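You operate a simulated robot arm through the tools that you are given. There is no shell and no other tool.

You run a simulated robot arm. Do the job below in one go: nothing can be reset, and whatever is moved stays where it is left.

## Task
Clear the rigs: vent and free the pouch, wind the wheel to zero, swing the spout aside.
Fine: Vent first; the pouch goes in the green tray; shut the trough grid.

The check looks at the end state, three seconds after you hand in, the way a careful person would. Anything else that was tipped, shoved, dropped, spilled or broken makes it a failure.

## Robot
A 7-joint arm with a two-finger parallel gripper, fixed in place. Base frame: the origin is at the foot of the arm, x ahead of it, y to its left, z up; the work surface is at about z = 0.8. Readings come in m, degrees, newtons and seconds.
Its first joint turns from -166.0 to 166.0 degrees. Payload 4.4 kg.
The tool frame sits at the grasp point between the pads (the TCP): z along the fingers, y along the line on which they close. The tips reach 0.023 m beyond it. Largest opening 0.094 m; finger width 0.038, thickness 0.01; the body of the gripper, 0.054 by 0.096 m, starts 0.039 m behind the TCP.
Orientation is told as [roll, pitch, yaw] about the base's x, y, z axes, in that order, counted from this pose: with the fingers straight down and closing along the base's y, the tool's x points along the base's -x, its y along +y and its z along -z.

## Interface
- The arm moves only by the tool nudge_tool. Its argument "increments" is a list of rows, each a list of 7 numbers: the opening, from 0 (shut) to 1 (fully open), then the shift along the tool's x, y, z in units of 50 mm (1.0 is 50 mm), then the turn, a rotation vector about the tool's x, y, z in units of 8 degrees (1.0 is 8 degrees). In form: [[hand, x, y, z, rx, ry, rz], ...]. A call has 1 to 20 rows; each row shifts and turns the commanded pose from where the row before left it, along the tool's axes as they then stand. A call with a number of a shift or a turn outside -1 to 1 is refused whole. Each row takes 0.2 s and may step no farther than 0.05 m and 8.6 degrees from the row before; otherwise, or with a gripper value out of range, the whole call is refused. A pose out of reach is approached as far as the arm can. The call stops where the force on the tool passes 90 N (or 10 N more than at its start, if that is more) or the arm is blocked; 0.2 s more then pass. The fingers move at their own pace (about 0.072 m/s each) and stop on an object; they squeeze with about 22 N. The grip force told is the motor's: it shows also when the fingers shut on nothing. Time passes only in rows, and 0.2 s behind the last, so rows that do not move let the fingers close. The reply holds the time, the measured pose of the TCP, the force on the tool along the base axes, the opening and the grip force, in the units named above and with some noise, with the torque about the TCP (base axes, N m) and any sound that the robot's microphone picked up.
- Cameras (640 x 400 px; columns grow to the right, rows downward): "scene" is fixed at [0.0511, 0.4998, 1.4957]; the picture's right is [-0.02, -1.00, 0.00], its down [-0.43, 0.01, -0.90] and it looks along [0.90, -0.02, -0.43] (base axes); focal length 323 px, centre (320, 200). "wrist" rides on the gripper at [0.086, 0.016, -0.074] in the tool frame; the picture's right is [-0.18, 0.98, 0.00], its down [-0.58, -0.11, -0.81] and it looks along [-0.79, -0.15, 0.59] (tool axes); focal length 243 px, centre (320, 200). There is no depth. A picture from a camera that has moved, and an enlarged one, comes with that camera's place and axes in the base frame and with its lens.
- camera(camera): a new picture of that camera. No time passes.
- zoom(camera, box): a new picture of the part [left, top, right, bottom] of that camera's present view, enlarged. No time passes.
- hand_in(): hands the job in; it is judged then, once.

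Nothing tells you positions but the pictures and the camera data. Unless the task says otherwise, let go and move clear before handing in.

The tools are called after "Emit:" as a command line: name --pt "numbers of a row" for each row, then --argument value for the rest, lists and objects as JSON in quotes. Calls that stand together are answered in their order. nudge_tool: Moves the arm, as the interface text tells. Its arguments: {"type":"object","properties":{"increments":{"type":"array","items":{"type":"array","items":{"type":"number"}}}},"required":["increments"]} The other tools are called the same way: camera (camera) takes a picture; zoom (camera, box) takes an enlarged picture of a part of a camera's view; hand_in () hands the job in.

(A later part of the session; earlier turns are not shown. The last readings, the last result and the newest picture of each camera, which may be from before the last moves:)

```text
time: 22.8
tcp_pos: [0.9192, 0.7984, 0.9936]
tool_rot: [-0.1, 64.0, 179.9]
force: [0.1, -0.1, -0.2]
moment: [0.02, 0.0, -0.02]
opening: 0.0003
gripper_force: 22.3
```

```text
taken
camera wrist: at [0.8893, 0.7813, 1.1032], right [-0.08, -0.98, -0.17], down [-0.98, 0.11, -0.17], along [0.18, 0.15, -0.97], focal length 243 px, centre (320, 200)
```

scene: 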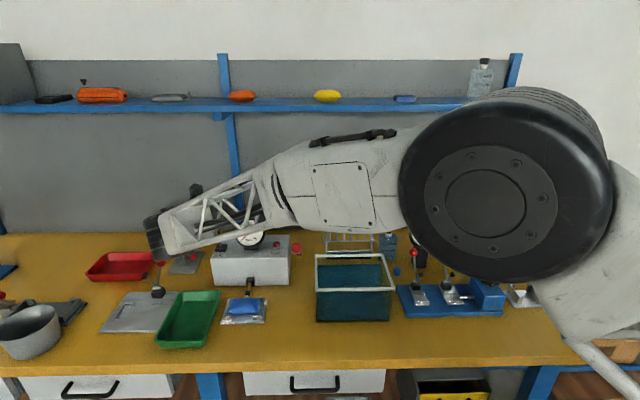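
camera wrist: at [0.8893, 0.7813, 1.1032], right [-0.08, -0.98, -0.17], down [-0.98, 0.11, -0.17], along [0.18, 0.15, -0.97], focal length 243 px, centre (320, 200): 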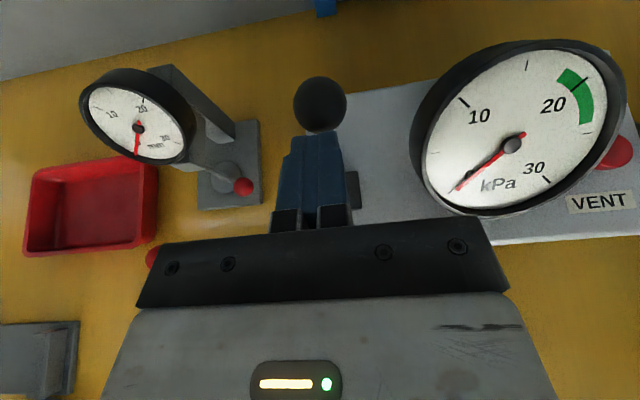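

Emit:
nudge_tool --pt "0 0.088 -0.14 0.18 0 0 0" --pt "0 0.08 0 0.19 0 0 0" --pt "0 0 0 0 0 0 0"

Emit:
camera --camera "wrist"

```text
time: 23.2
tcp_pos: [0.9227, 0.8034, 0.993]
tool_rot: [0.4, 63.9, -179.8]
force: [-53.4, -37.5, 15.1]
moment: [-0.01, -0.5, -1.38]
opening: 0.0
gripper_force: 21.8
stopped in row 1: the force on the tool passed its limit at 104 N (the readings are from after the stop); the commanded pose is now the measured one
```

```text
taken
camera wrist: at [0.894, 0.7872, 1.104], right [-0.08, -0.98, -0.16], down [-0.98, 0.11, -0.17], along [0.18, 0.15, -0.97], focal length 243 px, centre (320, 200)
```

wrist: 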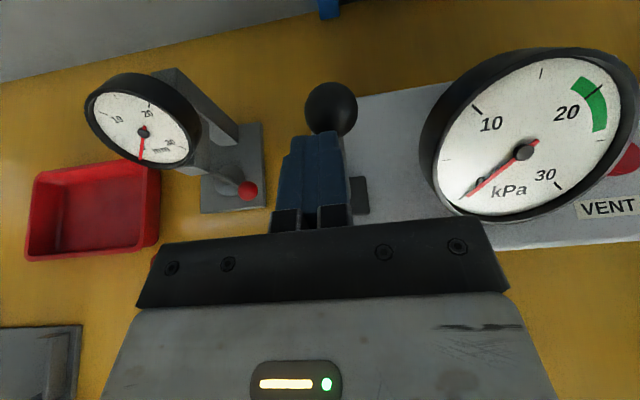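

The force rose suddenly, which is probably the lever's end stop. I'll back off and check the lever.

Emit:
nudge_tool --pt "0 -0.088 0 -0.18 0 0 0" --pt "0 -0.176 0.1 -0.36 0 0 0" --pt "0 -0.176 0 -0.36 0 0 0" --pt "0 0.5 0 -0.7 0 0 0" --pt "0 0.5 0 -0.7 0 0 0"

Emit:
camera --camera "wrist"

Emit:
zoom --camera "scene" --box '[130, 190, 330, 310]'

```text
time: 24.4
tcp_pos: [0.8307, 0.8021, 1.0662]
tool_rot: [0.6, 63.9, -179.5]
force: [0.3, 1.0, -0.8]
moment: [0.01, -0.11, 0.01]
opening: 0.0
gripper_force: 21.9
```

```text
taken
camera wrist: at [0.8008, 0.7854, 1.1758], right [-0.08, -0.98, -0.16], down [-0.98, 0.11, -0.17], along [0.18, 0.14, -0.97], focal length 243 px, centre (320, 200)
```

wrist: 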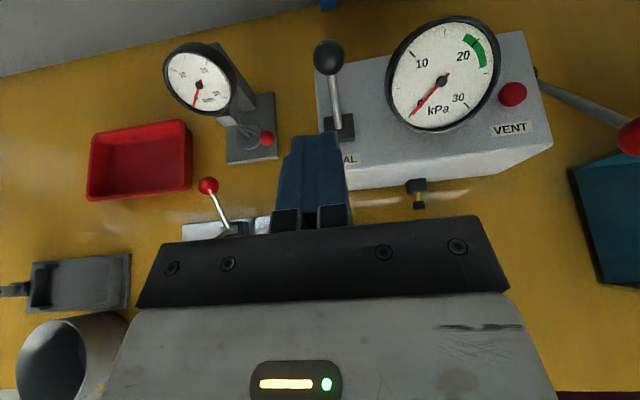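

```text
3.20 times, centred on (230, 250) of scene
camera zoom: at [0.0511, 0.4998, 1.4957], right [-0.02, -1.0, 0.0], down [-0.43, 0.01, -0.9], along [0.9, -0.02, -0.43], focal length 1035 px, centre (608, 40)
```

zoom: 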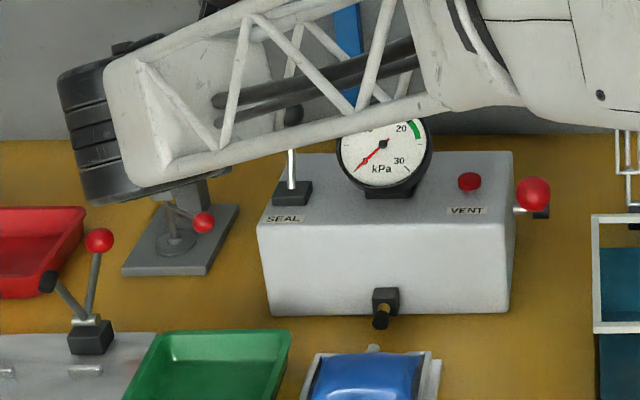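

The lever went over: the coupling has retracted from the pouch spout, so the pouch is vented and free. I'll back away, straighten the tool and unwind the wrist before going for the pouch.

Emit:
nudge_tool --pt "0 -0.35 0.2 -0.72 0 0 0" --pt "0 -0.35 0.2 -0.72 0 0 0" --pt "0 -0.35 0.2 -0.72 0 0 0" --pt "0 0 0 0 0 -1 0" --pt "0 0 0 0 0 -1 0" --pt "0 0 0 0 0 -1 0" --pt "0 0 0 0 0 -1 0" --pt "0 0 0 0 0 -1 0" --pt "0 0 0 0 0 -1 0" --pt "0 0 0 0 0 -1 0" --pt "0 0 0 0 0 -1 0" --pt "0 0 0 -0.6 0 0 0"

Emit:
camera --camera "wrist"

Emit:
camera --camera "scene"

```text
time: 27.0
tcp_pos: [0.7141, 0.7699, 1.0987]
tool_rot: [0.2, -0.2, 179.9]
force: [-0.6, 0.4, -0.3]
moment: [0.01, 0.02, -0.02]
opening: 0.0
gripper_force: 22.4
```

```text
taken
camera wrist: at [0.7998, 0.7534, 1.1734], right [-0.19, -0.98, 0.0], down [-0.58, 0.11, 0.81], along [-0.79, 0.15, -0.59], focal length 243 px, centre (320, 200)
```

wrist: 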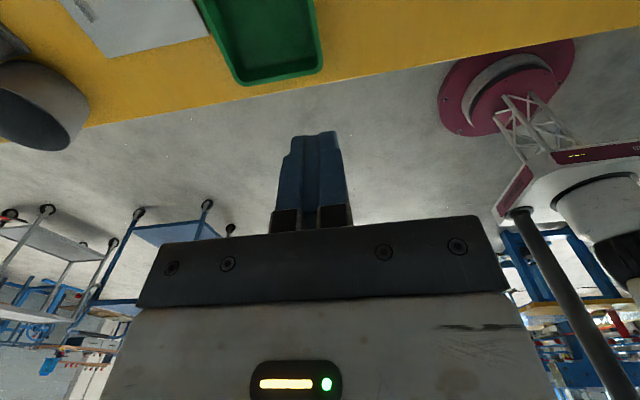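

```text
taken
```

scene: 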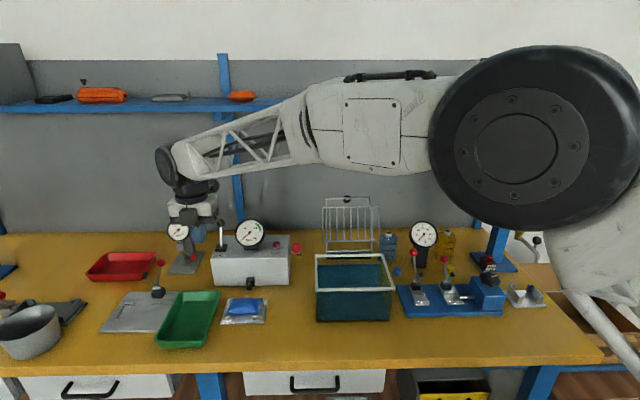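

Emit:
nudge_tool --pt "0 0 0.5 0 0 0 0" --pt "0 0 0.5 0 0 0 0" --pt "0 0 0 0 0 0 1" --pt "0 0 0 0 0 0 1" --pt "0 0 0 0 0 0 1" --pt "0 0 0 0 0 0 1" --pt "0 0 0 0 0 0 1" --pt "0 0 0 0 0 0 1" --pt "0 0 0 0 0 0 1" --pt "0 0 0 0 0 0 1" --pt "0 0 0 0 0 0 1" --pt "0 0 0 0 0 0 1" --pt "0 0 0 0 0 0 1" --pt "0 0 0 0 0 0 1" --pt "0 0 0 0 0 0 1" --pt "0 0 0 0 0 0 1" --pt "0 0 0 0 0 0 1" --pt "0 0 0 0 0 0 1" --pt "0 0 0 0 0 0 1" --pt "0 0 0 0 0 0 1"

Emit:
nudge_tool --pt "0 0 0 0 0 0 1" --pt "0 0 0 0 0 0 1" --pt "0 0 0 0 0 0 1" --pt "0 0 0 0 0 0 1" --pt "0 0 0 0 0 0 1" --pt "0 0 0 0 0 0 1" --pt "0 0 0 0 0 0 1" --pt "0 0 0 0 0 0 1" --pt "0 0 0 0 0 0 1" --pt "0 0 0 0 0 0 1" --pt "0 0 0 0 0 0 1" --pt "0 0 0 0 0 0 1" --pt "0 0 0 0 0 0 1" --pt "0 0 0 0 0 0 1" --pt "0 0 0 0 0 0 1" --pt "0 0 0 0 0 0 0.75"

Emit:
camera --camera "wrist"

Emit:
camera --camera "scene"

```text
time: 31.2
tcp_pos: [0.7158, 0.7205, 1.0998]
tool_rot: [-0.1, 0.1, 35.7]
force: [-0.3, -0.1, -0.3]
moment: [0.02, 0.01, 0.01]
opening: 0.0002
gripper_force: 22.7
```

```text
time: 34.6
tcp_pos: [0.7134, 0.7191, 1.1002]
tool_rot: [-0.1, -0.1, -90.2]
force: [-0.5, 0.0, -0.1]
moment: [-0.02, -0.04, 0.05]
opening: 0.0001
gripper_force: 22.0
```

```text
taken
camera wrist: at [0.7297, 0.8054, 1.1733], right [0.98, -0.19, 0.0], down [-0.11, -0.58, 0.81], along [-0.15, -0.79, -0.59], focal length 243 px, centre (320, 200)
```

wrist: 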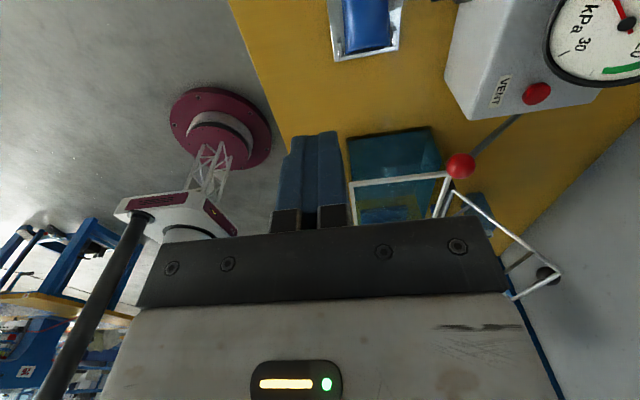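

```text
taken
```

scene: 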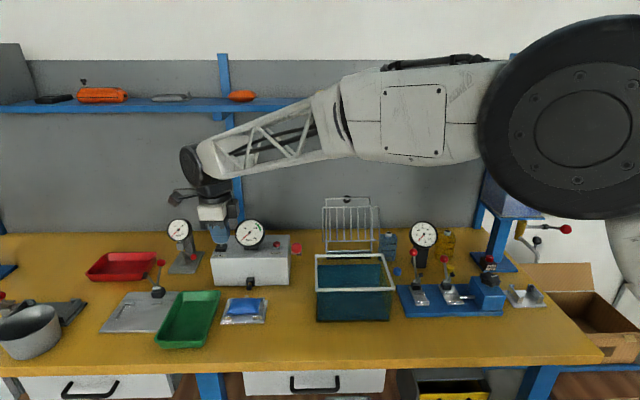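

Now I'll open the fingers and tilt them toward +y so the camera looks straight down on the pouch.

Emit:
nudge_tool --pt "1 0 0 0 0 1 0" --pt "1 0 0 0 0 1 0" --pt "1 0 0 0 0 1 0" --pt "1 0 0 0 0 1 0" --pt "1 -0.5 0.5 0 0 0 0" --pt "1 -0.5 0.5 0 0 0 0"

Emit:
camera --camera "wrist"

Emit:
zoom --camera "wrist" --box '[200, 0, 440, 150]'

```text
time: 36.0
tcp_pos: [0.7651, 0.6756, 1.074]
tool_rot: [0.0, 31.9, -90.1]
force: [-0.5, -0.2, 1.4]
moment: [-0.03, 0.01, 0.01]
opening: 0.0941
gripper_force: 0.1
```

```text
taken
camera wrist: at [0.7801, 0.71, 1.1822], right [0.98, -0.16, -0.1], down [-0.11, -0.92, 0.38], along [-0.15, -0.36, -0.92], focal length 243 px, centre (320, 200)
```

wrist: 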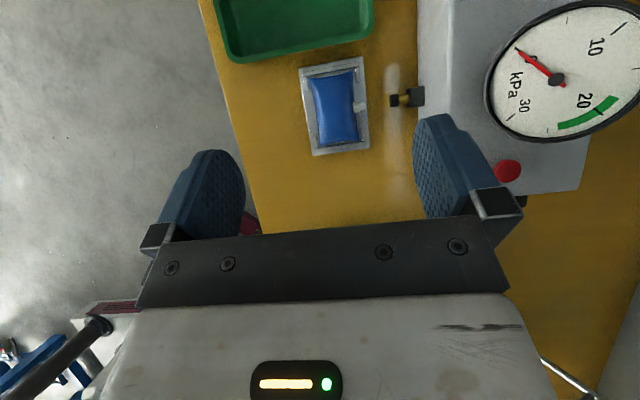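

```text
2.67 times, centred on (320, 75) of wrist
camera zoom: at [0.7801, 0.71, 1.1822], right [0.98, -0.16, -0.1], down [-0.11, -0.92, 0.38], along [-0.15, -0.36, -0.92], focal length 647 px, centre (320, 533)
```

zoom: 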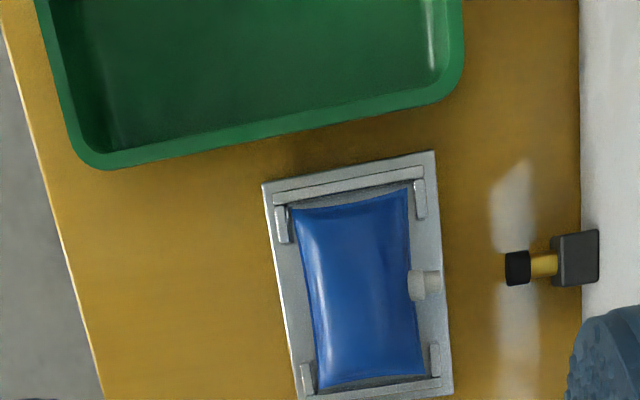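

The pouch spans about x 0.735–0.79 and y 0.655–0.745, with its spout end near x = 0.806. I'll grip it along x, front edge to spout end, through the gap between the holder hooks. First I descend to a pre-grasp height and check alignment.

Emit:
nudge_tool --pt "1 0 0 0 0 -1 0" --pt "1 -0.292 0.032 0.886 0 0 0" --pt "1 -0.292 0.032 0.886 0 0 0" --pt "1 -0.292 0.032 0.886 0 0 0" --pt "1 -0.15 0.032 0.44 0 0 0" --pt "1 0 0 0 0 0 0"

Emit:
camera --camera "wrist"

Emit:
zoom --camera "scene" --box '[190, 220, 310, 340]'

```text
time: 37.4
tcp_pos: [0.7681, 0.6905, 0.9093]
tool_rot: [-0.1, 23.9, -90.2]
force: [0.4, -0.1, 0.6]
moment: [0.0, -0.03, 0.03]
opening: 0.0938
gripper_force: 0.1
```

```text
taken
camera wrist: at [0.7834, 0.7395, 1.012], right [0.98, -0.17, -0.08], down [-0.11, -0.86, 0.5], along [-0.15, -0.49, -0.86], focal length 243 px, centre (320, 200)
```

wrist: 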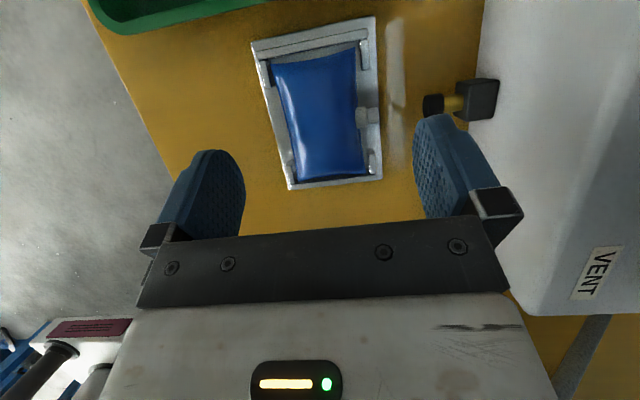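

```text
3.33 times, centred on (250, 280) of scene
camera zoom: at [0.0511, 0.4998, 1.4957], right [-0.02, -1.0, 0.0], down [-0.43, 0.01, -0.9], along [0.9, -0.02, -0.43], focal length 1078 px, centre (553, -67)
```

zoom: 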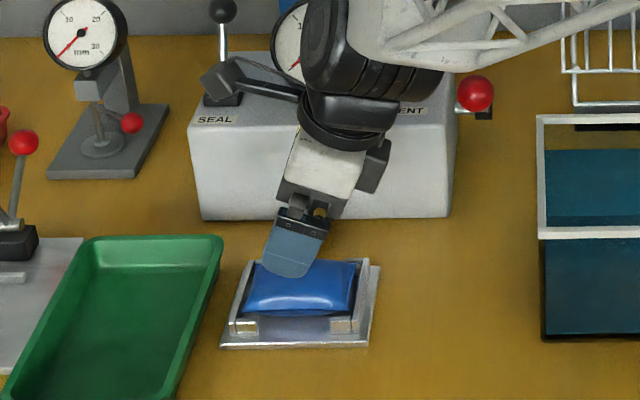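

The alignment matches: spout end at x ≈ 0.806, front edge at x ≈ 0.738, centre at y ≈ 0.70. I'll descend to grasp height with the fingers open.

Emit:
nudge_tool --pt "1 -0.124 0.027 0.434 0 0 0" --pt "1 -0.124 0.027 0.434 0 0 0" --pt "1 -0.124 0.027 0.434 0 0 0" --pt "1 0 0 0 0 0 0"

Emit:
camera --camera "wrist"

Emit:
zoom --camera "scene" --box '[190, 240, 310, 330]'

```text
time: 38.4
tcp_pos: [0.7734, 0.7012, 0.8407]
tool_rot: [-0.1, 23.9, -90.1]
force: [0.3, -0.3, -0.9]
moment: [0.02, 0.03, 0.0]
opening: 0.0941
gripper_force: 0.0
```

```text
taken
camera wrist: at [0.7884, 0.7496, 0.9438], right [0.98, -0.17, -0.08], down [-0.11, -0.86, 0.5], along [-0.15, -0.49, -0.86], focal length 243 px, centre (320, 200)
```

wrist: 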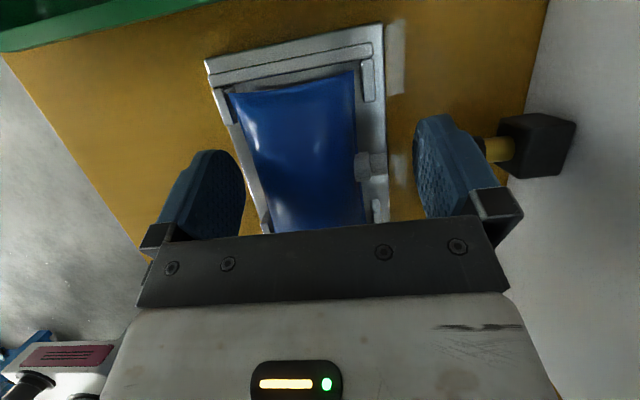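

```text
4.44 times, centred on (250, 285) of scene
camera zoom: at [0.0511, 0.4998, 1.4957], right [-0.02, -1.0, 0.0], down [-0.43, 0.01, -0.9], along [0.9, -0.02, -0.43], focal length 1437 px, centre (631, -178)
```

zoom: 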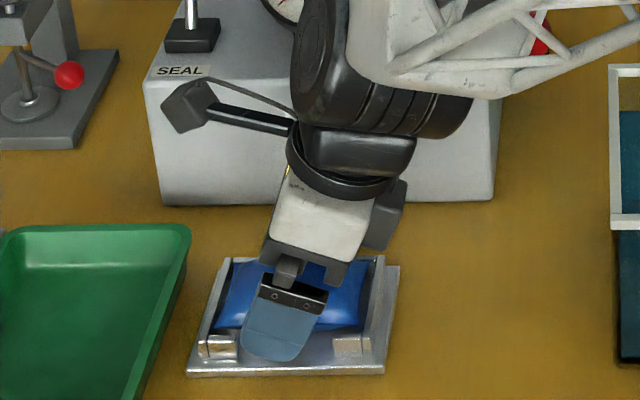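

The fingers straddle the pouch at the right height. I'll shift slightly in -y to keep clear of the far hooks, then close.

Emit:
nudge_tool --pt "1 -0.11 -0.02 -0.04 0 0 0" --pt "0.7 0 0 0 0 0 0" --pt "0.4 0 0 0 0 0 0" --pt "0 0 0 0 0 0 0" --pt "0 0 0 0 0 0 0" --pt "0 0 0 0 0 0 0"

Emit:
camera --camera "wrist"

Emit:
zoom --camera "scene" --box '[190, 240, 310, 330]'

```text
time: 39.8
tcp_pos: [0.7718, 0.6942, 0.842]
tool_rot: [0.0, 23.9, -90.2]
force: [0.0, 0.1, -0.8]
moment: [0.03, -0.01, -0.04]
opening: 0.0689
gripper_force: 22.5
```

```text
taken
camera wrist: at [0.7875, 0.7432, 0.9447], right [0.98, -0.17, -0.08], down [-0.11, -0.86, 0.5], along [-0.15, -0.49, -0.86], focal length 243 px, centre (320, 200)
```

wrist: 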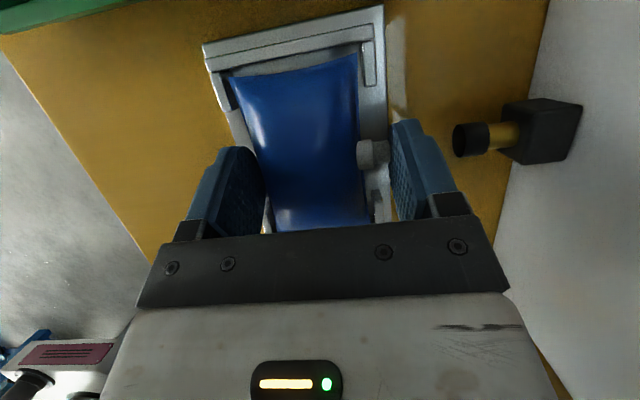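

```text
4.44 times, centred on (250, 285) of scene
camera zoom: at [0.0511, 0.4998, 1.4957], right [-0.02, -1.0, 0.0], down [-0.43, 0.01, -0.9], along [0.9, -0.02, -0.43], focal length 1437 px, centre (631, -178)
```

zoom: 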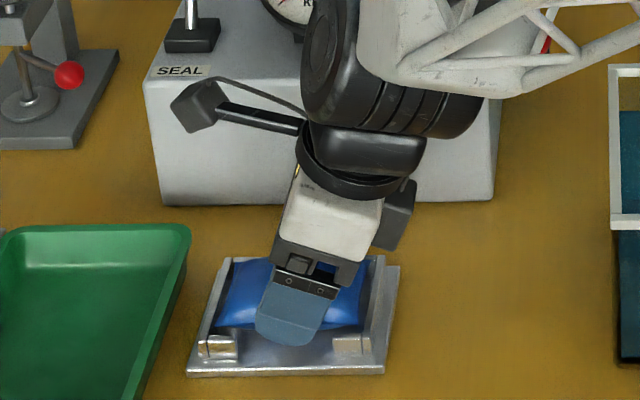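

The fingers stopped at 69 mm, so they hold the pouch from front edge to spout. I'll lift a little and check.

Emit:
nudge_tool --pt "0 0.08 0 -0.18 0 0 0" --pt "0 0.163 0 -0.366 0 0 0" --pt "0 0.163 0 -0.366 0 0 0" --pt "0 0 0 0 0 0 0"

Emit:
camera --camera "wrist"

Emit:
zoom --camera "scene" --box '[190, 240, 310, 330]'

```text
time: 40.8
tcp_pos: [0.7742, 0.6957, 0.892]
tool_rot: [-0.1, 23.9, -90.1]
force: [0.1, 0.3, -0.2]
moment: [0.01, -0.01, 0.01]
opening: 0.0693
gripper_force: 21.7
```

```text
taken
camera wrist: at [0.7893, 0.7442, 0.9946], right [0.98, -0.17, -0.08], down [-0.11, -0.86, 0.5], along [-0.15, -0.49, -0.86], focal length 243 px, centre (320, 200)
```

wrist: 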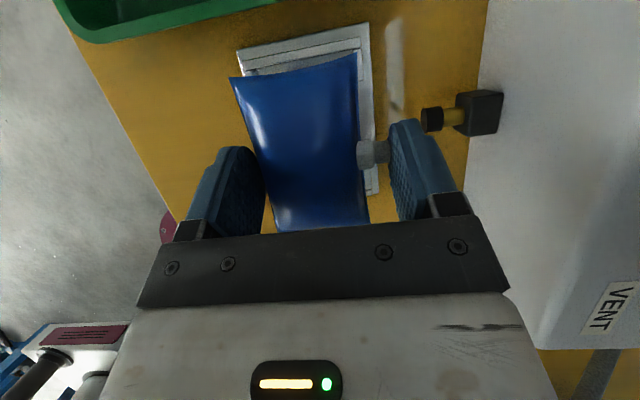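

```text
4.44 times, centred on (250, 285) of scene
camera zoom: at [0.0511, 0.4998, 1.4957], right [-0.02, -1.0, 0.0], down [-0.43, 0.01, -0.9], along [0.9, -0.02, -0.43], focal length 1437 px, centre (631, -178)
```

zoom: 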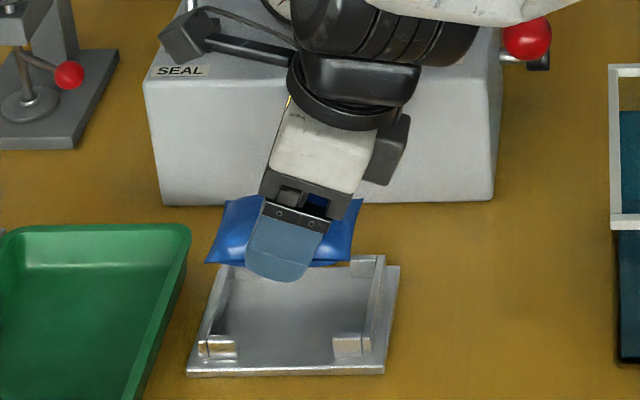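

The pouch is held level and is out of the holder. I'll raise it and carry it over the green tray, whose centre is at about (0.73, 0.84).

Emit:
nudge_tool --pt "0 0.163 0 -0.366 0 0 0" --pt "0 0.163 0 -0.366 0 0 0" --pt "0 0.163 0 -0.366 0 0 0" --pt "0 0.731 -0.28 0.326 0 0 0" --pt "0 0.731 -0.28 0.326 0 0 0" --pt "0 0.731 -0.28 0.326 0 0 0" --pt "0 0.366 -0.14 0.163 0 0 0" --pt "0 0 0 0 0 0 0"

Emit:
camera --camera "wrist"

Emit:
camera --camera "scene"

```text
time: 42.6
tcp_pos: [0.7232, 0.8354, 0.9502]
tool_rot: [-0.1, 23.9, -90.1]
force: [-0.3, -0.8, -1.0]
moment: [-0.01, 0.02, 0.01]
opening: 0.069
gripper_force: 22.4
```

```text
taken
camera wrist: at [0.739, 0.8843, 1.0529], right [0.98, -0.17, -0.08], down [-0.11, -0.86, 0.5], along [-0.15, -0.49, -0.86], focal length 243 px, centre (320, 200)
```

wrist: 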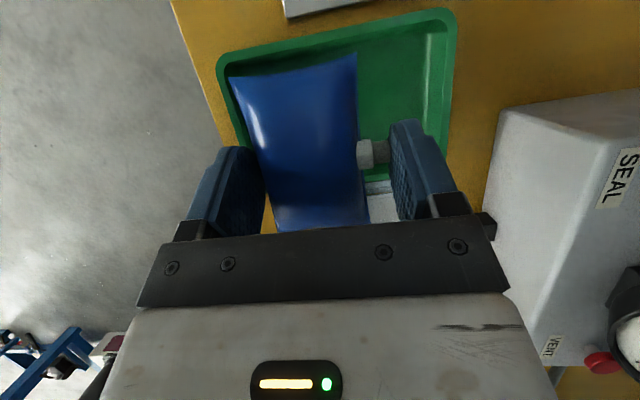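

```text
taken
```

scene: 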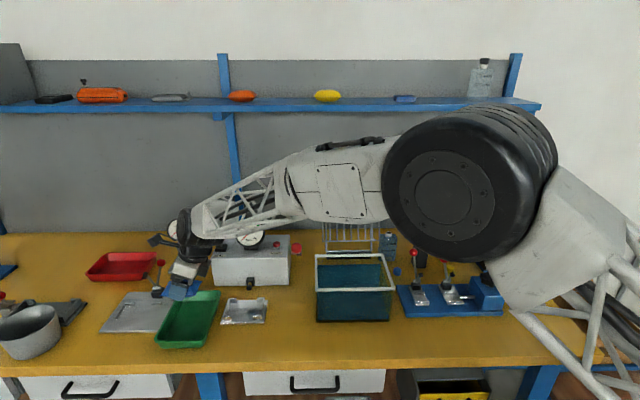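

Over the tray and well centred. I'll descend to just above the tray floor.

Emit:
nudge_tool --pt "0 -0.25 0.1 0.437 0 0 0" --pt "0 -0.25 0.1 0.437 0 0 0" --pt "0 -0.2035 0 0.457 0 0 0" --pt "0 -0.2035 0 0.457 0 0 0" --pt "0 0 0 0 0 0 0"

Emit:
camera --camera "wrist"

Emit:
zoom --camera "scene" --box '[130, 240, 250, 360]'

```text
time: 43.8
tcp_pos: [0.7334, 0.8303, 0.8501]
tool_rot: [-0.1, 23.9, -90.1]
force: [-0.2, 1.2, 0.2]
moment: [0.0, 0.04, -0.01]
opening: 0.0693
gripper_force: 22.1
```

```text
taken
camera wrist: at [0.749, 0.8797, 0.9525], right [0.98, -0.17, -0.08], down [-0.11, -0.86, 0.5], along [-0.15, -0.49, -0.86], focal length 243 px, centre (320, 200)
```

wrist: 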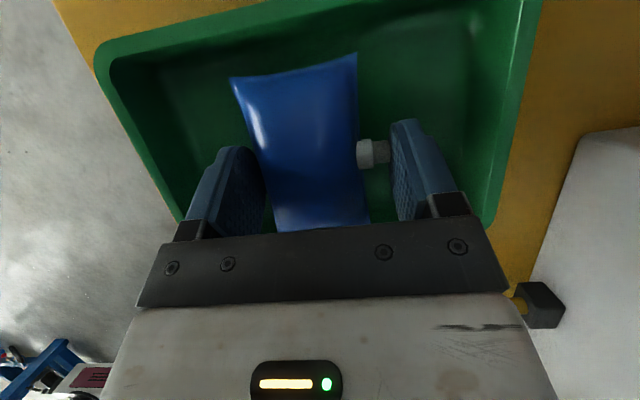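

```text
3.33 times, centred on (190, 300) of scene
camera zoom: at [0.0511, 0.4998, 1.4957], right [-0.02, -1.0, 0.0], down [-0.43, 0.01, -0.9], along [0.9, -0.02, -0.43], focal length 1078 px, centre (753, -133)
```

zoom: 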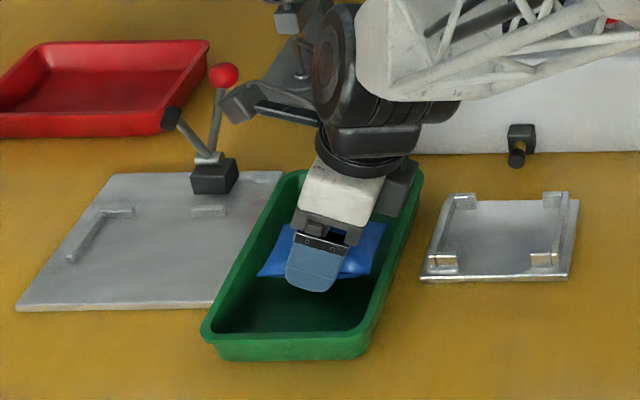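

The pouch is inside the tray just above its floor. I'll lower a few millimetres, release, and lift off.

Emit:
nudge_tool --pt "0 -0.05 0 0.11 0 0 0" --pt "0 0 0 0 0 0 0" --pt "0.85 0 0 0 0 0 0" --pt "1 0 0 0 0 0 0" --pt "1 0 0 0 0 0 0" --pt "1 0.163 0 -0.366 0 0 0" --pt "1 0.163 0 -0.366 0 0 0" --pt "1 0.3 0 -0.7 0 0 0" --pt "1 0.3 0 -0.7 0 0 0" --pt "1 0.0 0 -0.9 0 0 0" --pt "1 0.0 0 -0.9 0 0 0"

Emit:
camera --camera "wrist"

Emit:
zoom --camera "scene" --box '[130, 240, 250, 360]'

```text
time: 46.2
tcp_pos: [0.7362, 0.7941, 1.0452]
tool_rot: [-0.1, 23.7, -90.1]
force: [-0.8, -0.1, -1.7]
moment: [0.02, -0.01, -0.02]
opening: 0.0942
gripper_force: 0.0
```

```text
taken
camera wrist: at [0.7518, 0.8426, 1.1473], right [0.98, -0.17, -0.08], down [-0.11, -0.86, 0.5], along [-0.15, -0.49, -0.86], focal length 243 px, centre (320, 200)
```

wrist: 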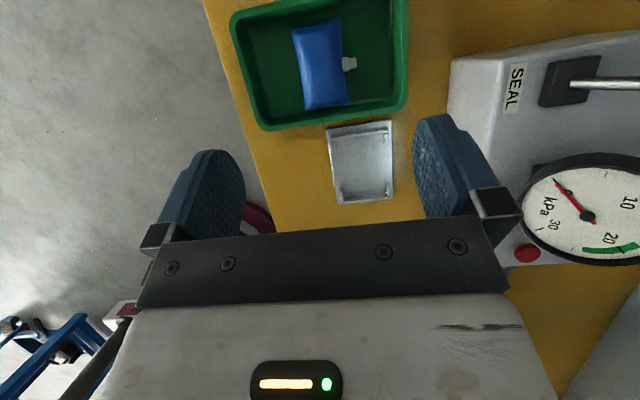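

```text
3.33 times, centred on (190, 300) of scene
camera zoom: at [0.0511, 0.4998, 1.4957], right [-0.02, -1.0, 0.0], down [-0.43, 0.01, -0.9], along [0.9, -0.02, -0.43], focal length 1078 px, centre (753, -133)
```

zoom: 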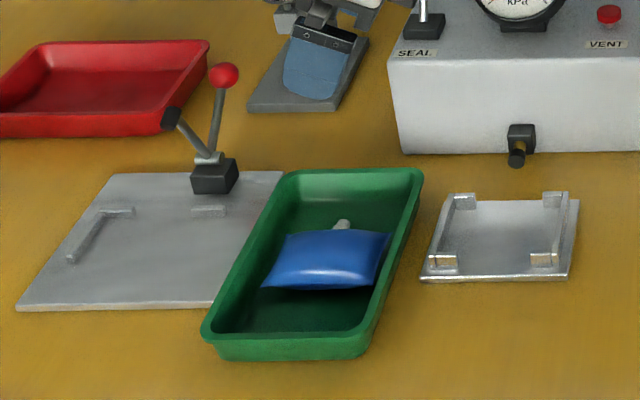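

The pouch lies in the green tray. Next is the trough grid: it is hinged at the trough's rear edge and stands up, with its top bar at about x = 0.92, z = 1.08. I'll move over for a closer look.

Emit:
nudge_tool --pt "1 0 0 -0.8 0 -1 0" --pt "1 0 0 -0.8 0 -1 0" --pt "1 0 0 0 0 -1 0" --pt "1 -0.86 0.2 -0.2 0 0 0" --pt "1 -0.86 0.2 -0.2 0 0 0" --pt "1 -0.86 0.2 -0.2 0 0 0" --pt "1 -0.86 0.2 -0.2 0 0 0" --pt "1 -0.86 0.2 -0.2 0 0 0" --pt "1 -0.86 0.2 -0.2 0 0 0" --pt "1 0 0 0 0 0 0"

Emit:
camera --camera "wrist"

Emit:
camera --camera "scene"

```text
time: 48.4
tcp_pos: [0.793, 0.5084, 1.1784]
tool_rot: [-0.1, -0.1, -90.1]
force: [0.5, -0.6, 0.1]
moment: [0.01, -0.01, -0.01]
opening: 0.0938
gripper_force: 0.0
```

```text
taken
camera wrist: at [0.8089, 0.5934, 1.2522], right [0.98, -0.19, 0.0], down [-0.11, -0.58, 0.81], along [-0.15, -0.79, -0.59], focal length 243 px, centre (320, 200)
```

wrist: 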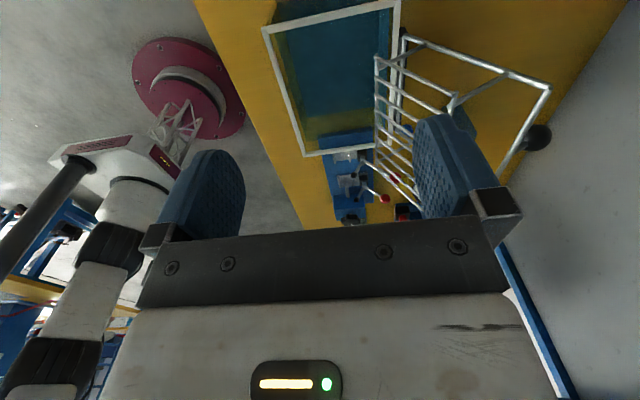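

```text
taken
```

scene: 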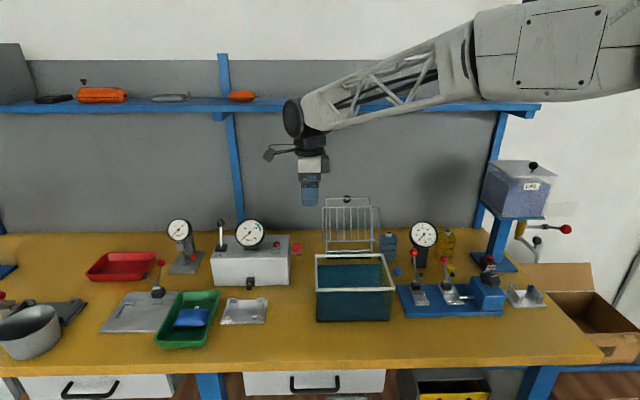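

Emit:
zoom --camera "wrist" --box '[340, 0, 600, 230]'

Emit:
zoom --camera "scene" --box '[310, 185, 390, 265]'

```text
1.74 times, centred on (470, 115) of wrist
camera zoom: at [0.8089, 0.5934, 1.2522], right [0.98, -0.19, 0.0], down [-0.11, -0.58, 0.81], along [-0.15, -0.79, -0.59], focal length 422 px, centre (59, 348)
```

zoom: 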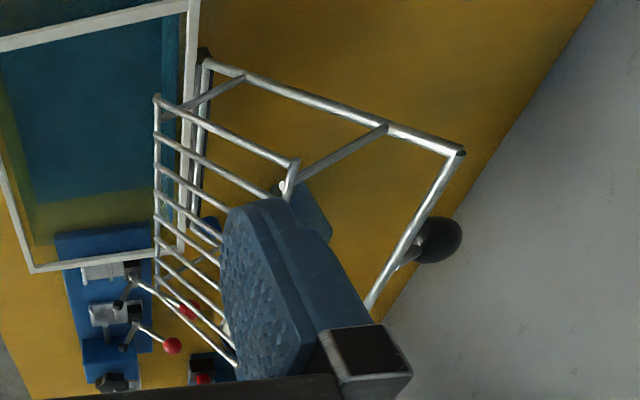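

```text
5.00 times, centred on (350, 225) of scene
camera zoom: at [0.0511, 0.4998, 1.4957], right [-0.02, -1.0, 0.0], down [-0.43, 0.01, -0.9], along [0.9, -0.02, -0.43], focal length 1617 px, centre (170, 75)
```

zoom: 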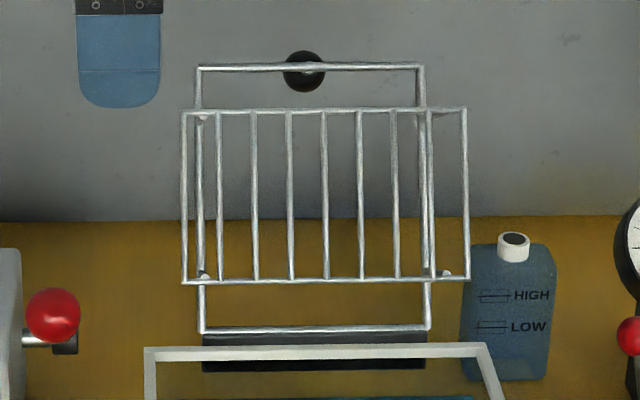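

The geometry is clear now. The top bar is at about (0.965, y 0.33–0.46, 1.068), the hinge at about (0.884, 0.927), and the frame leans back 30° with a radius of about 0.163 m. I'll move above the bar on the +y side of the knob, ready to pinch it.

Emit:
nudge_tool --pt "0.6 -0.37 0.86 0.2 0 0 0" --pt "0.6 -0.37 0.86 0.2 0 0 0" --pt "0.6 -0.37 0.86 0.2 0 0 0" --pt "0.6 -0.37 0.86 0.2 0 0 0" --pt "0.6 0 0 0 0 0 0"

Emit:
camera --camera "wrist"

Emit:
zoom --camera "scene" --box '[300, 155, 400, 265]'

```text
time: 49.6
tcp_pos: [0.9658, 0.4324, 1.1369]
tool_rot: [-0.1, -0.1, -90.1]
force: [-0.1, 0.0, 0.4]
moment: [0.0, 0.0, -0.02]
opening: 0.0565
gripper_force: 0.1
```

```text
taken
camera wrist: at [0.9818, 0.5184, 1.2122], right [0.98, -0.19, 0.0], down [-0.11, -0.58, 0.81], along [-0.15, -0.79, -0.59], focal length 243 px, centre (320, 200)
```

wrist: 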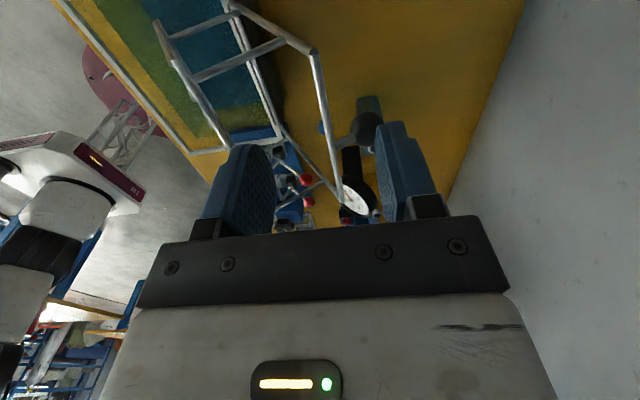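

```text
3.64 times, centred on (350, 210) of scene
camera zoom: at [0.0511, 0.4998, 1.4957], right [-0.02, -1.0, 0.0], down [-0.43, 0.01, -0.9], along [0.9, -0.02, -0.43], focal length 1176 px, centre (211, 164)
```

zoom: 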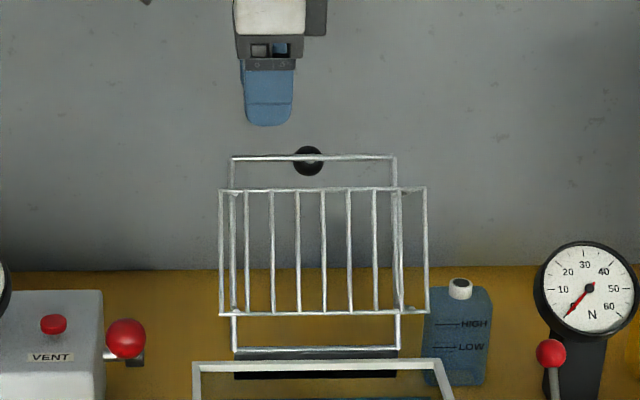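

Alignment is good, with the bar at x = 0.966 and the knob clear of the fingers. I'll lower and pinch the bar.

Emit:
nudge_tool --pt "0.6 0 0 0.5 0 0 0" --pt "0.6 0 0 0.5 0 0 0" --pt "0.6 0 0 0.22 0 0 0" --pt "0.3 0 0 0 0 0 0" --pt "0 0 0 0 0 0 0" --pt "0 0 0 0 0 0 0" --pt "0 0 0 0 0 0 0"

Emit:
camera --camera "wrist"

Emit:
zoom --camera "scene" --box '[300, 155, 400, 265]'

```text
time: 51.2
tcp_pos: [0.9668, 0.4341, 1.0781]
tool_rot: [-0.2, -0.1, -90.1]
force: [1.3, -0.8, 3.1]
moment: [0.14, 0.12, 1.62]
opening: 0.0081
gripper_force: 44.7
```

```text
taken
camera wrist: at [0.9815, 0.5206, 1.1521], right [0.98, -0.19, 0.0], down [-0.11, -0.58, 0.81], along [-0.15, -0.79, -0.59], focal length 243 px, centre (320, 200)
```

wrist: 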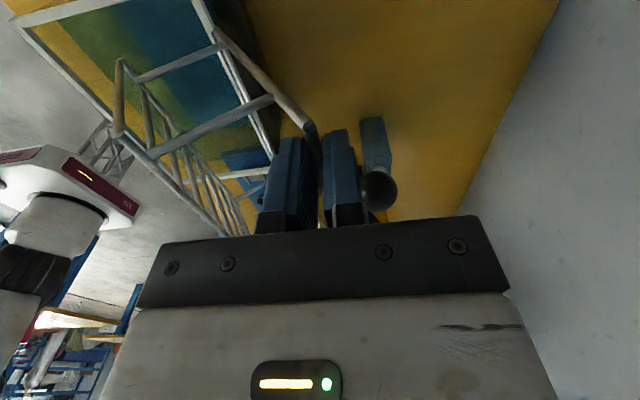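

```text
3.64 times, centred on (350, 210) of scene
camera zoom: at [0.0511, 0.4998, 1.4957], right [-0.02, -1.0, 0.0], down [-0.43, 0.01, -0.9], along [0.9, -0.02, -0.43], focal length 1176 px, centre (211, 164)
```

zoom: 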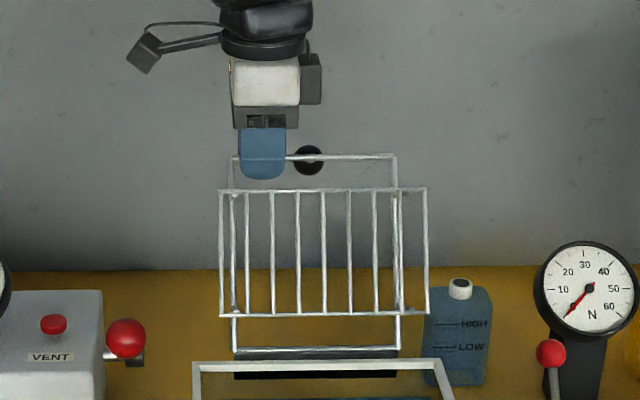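

The bar is gripped but twisting the pads slightly, so I'll loosen to a loose cage around it, sit a bit deeper, and swing it forward along its arc to vertical.

Emit:
nudge_tool --pt "0.25 0 0 0 0 0 0" --pt "0.25 0 0 0.12 0 0 0" --pt "0.25 0 -0.382 -0.188 0 0 0" --pt "0.25 0 -0.404 -0.136 0 0 0" --pt "0.25 0 -0.418 -0.084 0 0 0" --pt "0.25 0 0 0 0 0 0"

Emit:
camera --camera "wrist"

Emit:
zoom --camera "scene" --box '[300, 155, 400, 265]'

```text
time: 52.6
tcp_pos: [0.9049, 0.4351, 1.091]
tool_rot: [-0.1, 0.0, -90.2]
force: [-0.8, -0.5, -1.1]
moment: [0.0, -0.01, 0.01]
opening: 0.024
gripper_force: 0.3
```

```text
taken
camera wrist: at [0.9201, 0.5218, 1.1649], right [0.98, -0.19, 0.0], down [-0.11, -0.58, 0.81], along [-0.15, -0.79, -0.59], focal length 243 px, centre (320, 200)
```

wrist: 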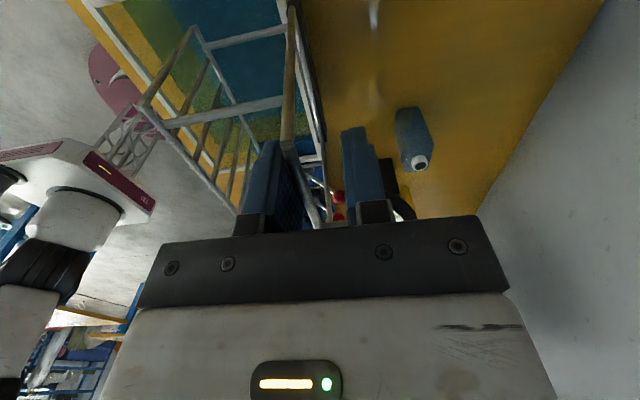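

```text
3.64 times, centred on (350, 210) of scene
camera zoom: at [0.0511, 0.4998, 1.4957], right [-0.02, -1.0, 0.0], down [-0.43, 0.01, -0.9], along [0.9, -0.02, -0.43], focal length 1176 px, centre (211, 164)
```

zoom: 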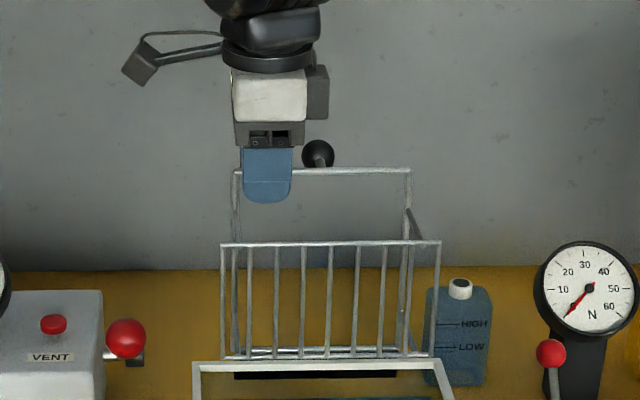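

It works: the grid has tipped over and now rests against the front finger. I'll keep lowering along the arc.

Emit:
nudge_tool --pt "0.25 0 -0.426 -0.028 0 0 0" --pt "0.25 0 -0.426 0.028 0 0 0" --pt "0.25 0 -0.418 0.084 0 0 0" --pt "0.25 0 -0.404 0.136 0 0 0" --pt "0.25 0 -0.382 0.188 0 0 0" --pt "0.25 0 -0.354 0.238 0 0 0" --pt "0.25 0 -0.322 0.28 0 0 0" --pt "0.25 0 0 0 0 0 0"

Emit:
camera --camera "wrist"

Emit:
zoom --camera "scene" --box '[290, 155, 410, 330]'

```text
time: 54.4
tcp_pos: [0.7679, 0.4353, 1.0441]
tool_rot: [-0.1, -0.1, -90.1]
force: [-3.9, -1.1, -1.5]
moment: [-0.01, 0.01, 0.07]
opening: 0.0248
gripper_force: 1.6
```

```text
taken
camera wrist: at [0.7834, 0.5202, 1.1183], right [0.98, -0.19, 0.0], down [-0.11, -0.58, 0.81], along [-0.15, -0.79, -0.59], focal length 243 px, centre (320, 200)
```

wrist: 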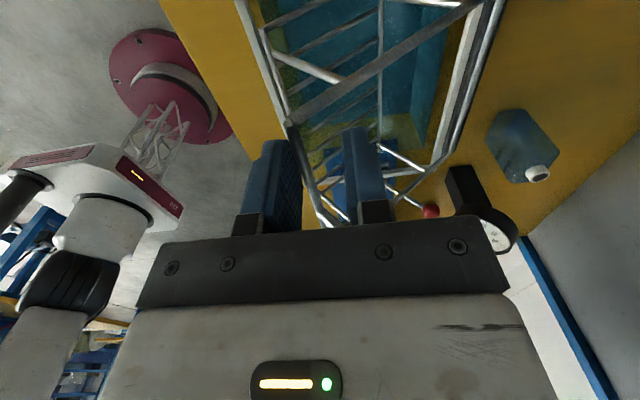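

```text
2.29 times, centred on (350, 242) of scene
camera zoom: at [0.0511, 0.4998, 1.4957], right [-0.02, -1.0, 0.0], down [-0.43, 0.01, -0.9], along [0.9, -0.02, -0.43], focal length 739 px, centre (251, 103)
```

zoom: 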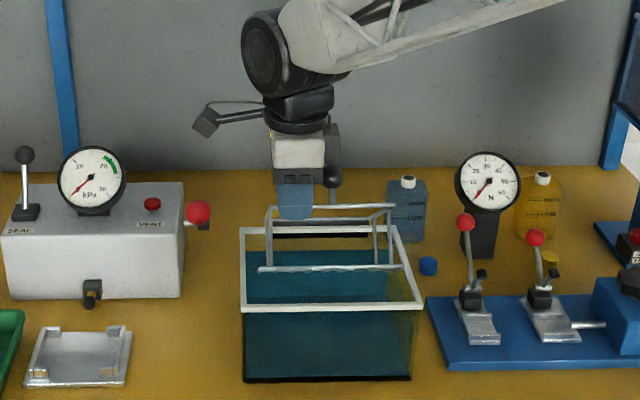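

Emit:
nudge_tool --pt "0.25 0 -0.28 0.322 0 0 0" --pt "0.25 0 -0.238 0.354 0 0 0" --pt "0.25 0 -0.188 0.382 0 0 0" --pt "0.25 0 -0.136 0.38 0 0 0" --pt "0.25 0 -0.08 0.2 0 0 0" --pt "0.25 0 -0.08 0.0 0 0 0" --pt "0.25 0 0 0 0 0 0"

Emit:
camera --camera "wrist"

Emit:
zoom --camera "scene" --box '[290, 155, 410, 330]'

```text
time: 56.0
tcp_pos: [0.7173, 0.4348, 0.9655]
tool_rot: [-0.1, -0.1, -90.2]
force: [-0.1, 0.1, 0.1]
moment: [-0.02, 0.02, -0.01]
opening: 0.0234
gripper_force: 0.0
```

```text
taken
camera wrist: at [0.7336, 0.5216, 1.0392], right [0.98, -0.19, 0.0], down [-0.11, -0.58, 0.81], along [-0.15, -0.79, -0.59], focal length 243 px, centre (320, 200)
```

wrist: 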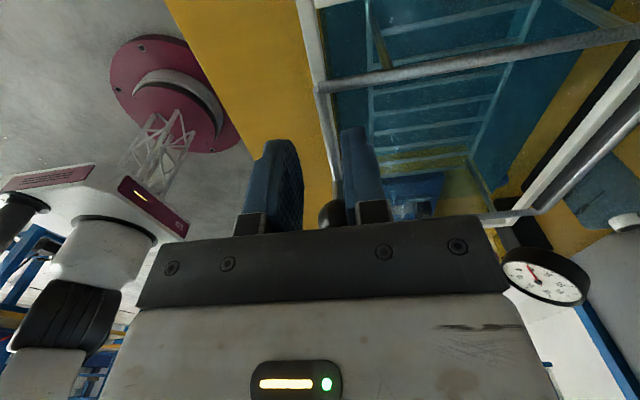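

```text
2.29 times, centred on (350, 242) of scene
camera zoom: at [0.0511, 0.4998, 1.4957], right [-0.02, -1.0, 0.0], down [-0.43, 0.01, -0.9], along [0.9, -0.02, -0.43], focal length 739 px, centre (251, 103)
```

zoom: 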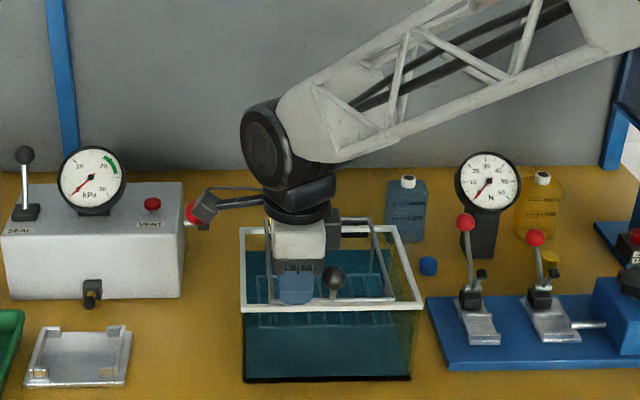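

The grid has dropped into place. I'll lift clear and verify.

Emit:
nudge_tool --pt "0.25 0 0 -0.9 0 0 0" --pt "0.25 0 0 -0.9 0 0 0" --pt "0.25 0 0 -0.9 0 0 0" --pt "0.25 0.8 0 -0.5 0 0 0" --pt "0.25 0.8 0 -0.5 0 0 0" --pt "0.25 0 0 0 0 0 0"

Emit:
camera --camera "wrist"

Emit:
zoom --camera "scene" --box '[290, 215, 410, 335]'

```text
time: 57.4
tcp_pos: [0.7213, 0.5141, 1.1486]
tool_rot: [-0.1, -0.1, -90.0]
force: [-0.3, -0.7, 0.0]
moment: [-0.04, -0.02, 0.01]
opening: 0.0238
gripper_force: 0.0
```

```text
taken
camera wrist: at [0.7363, 0.6014, 1.2225], right [0.98, -0.19, 0.0], down [-0.11, -0.58, 0.81], along [-0.15, -0.79, -0.59], focal length 243 px, centre (320, 200)
```

wrist: 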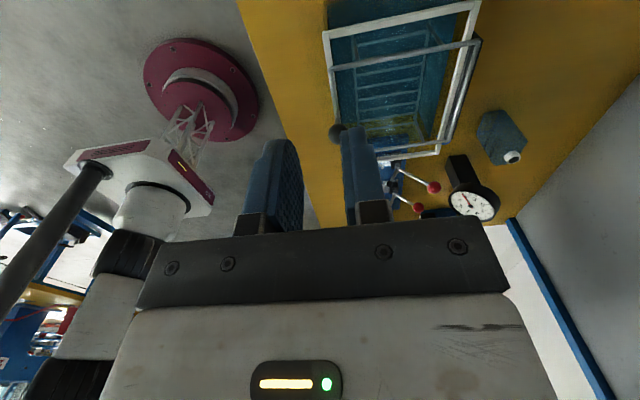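

```text
3.33 times, centred on (350, 275) of scene
camera zoom: at [0.0511, 0.4998, 1.4957], right [-0.02, -1.0, 0.0], down [-0.43, 0.01, -0.9], along [0.9, -0.02, -0.43], focal length 1078 px, centre (220, -50)
```

zoom: 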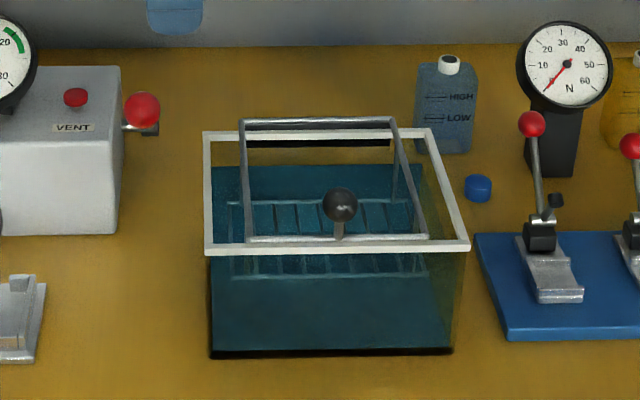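

The grid looks shut with its frame about level. To be sure it's fully seated, I'll press lightly on the front bar with closed fingertips.

Emit:
nudge_tool --pt "0 -0.8 0 0.3 0 0 0" --pt "0 -0.8 0 0.5 0 0 0" --pt "0 0 0 0.9 0 0 0" --pt "0 0 0 0.9 0 0 0" --pt "0 0 0 0.9 0 0 0" --pt "0 0 0 0.3 0 0 0" --pt "0 0 0 0.1 0 0 0"

Emit:
zoom --camera "scene" --box '[290, 215, 410, 335]'

```text
time: 59.0
tcp_pos: [0.7183, 0.4341, 0.9563]
tool_rot: [-0.1, -0.1, -90.1]
force: [0.8, 0.5, -0.3]
moment: [0.0, 0.0, -0.02]
opening: 0.0
gripper_force: 22.3
```

```text
3.33 times, centred on (350, 275) of scene
camera zoom: at [0.0511, 0.4998, 1.4957], right [-0.02, -1.0, 0.0], down [-0.43, 0.01, -0.9], along [0.9, -0.02, -0.43], focal length 1078 px, centre (220, -50)
```

zoom: 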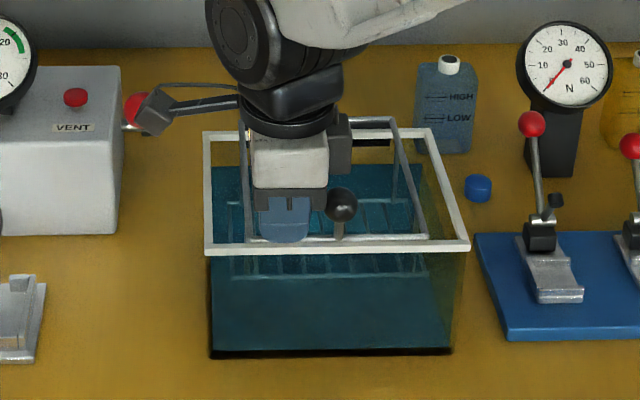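

Emit:
nudge_tool --pt "0 0 -0.0 0.08 0 0 0" --pt "0 0 0 0.08 0 0 0" --pt "0 0 0 0.08 0 0 0" --pt "0 0 0 0 0 0 0"

```text
time: 59.8
tcp_pos: [0.721, 0.4366, 0.9534]
tool_rot: [0.4, 0.2, -90.1]
force: [0.3, -0.8, 9.8]
moment: [-0.18, -0.04, 0.08]
opening: 0.0002
gripper_force: 21.3
stopped in row 3: the force on the tool passed its limit at 99 N (the readings are from after the stop); the commanded pose is now the measured one
```

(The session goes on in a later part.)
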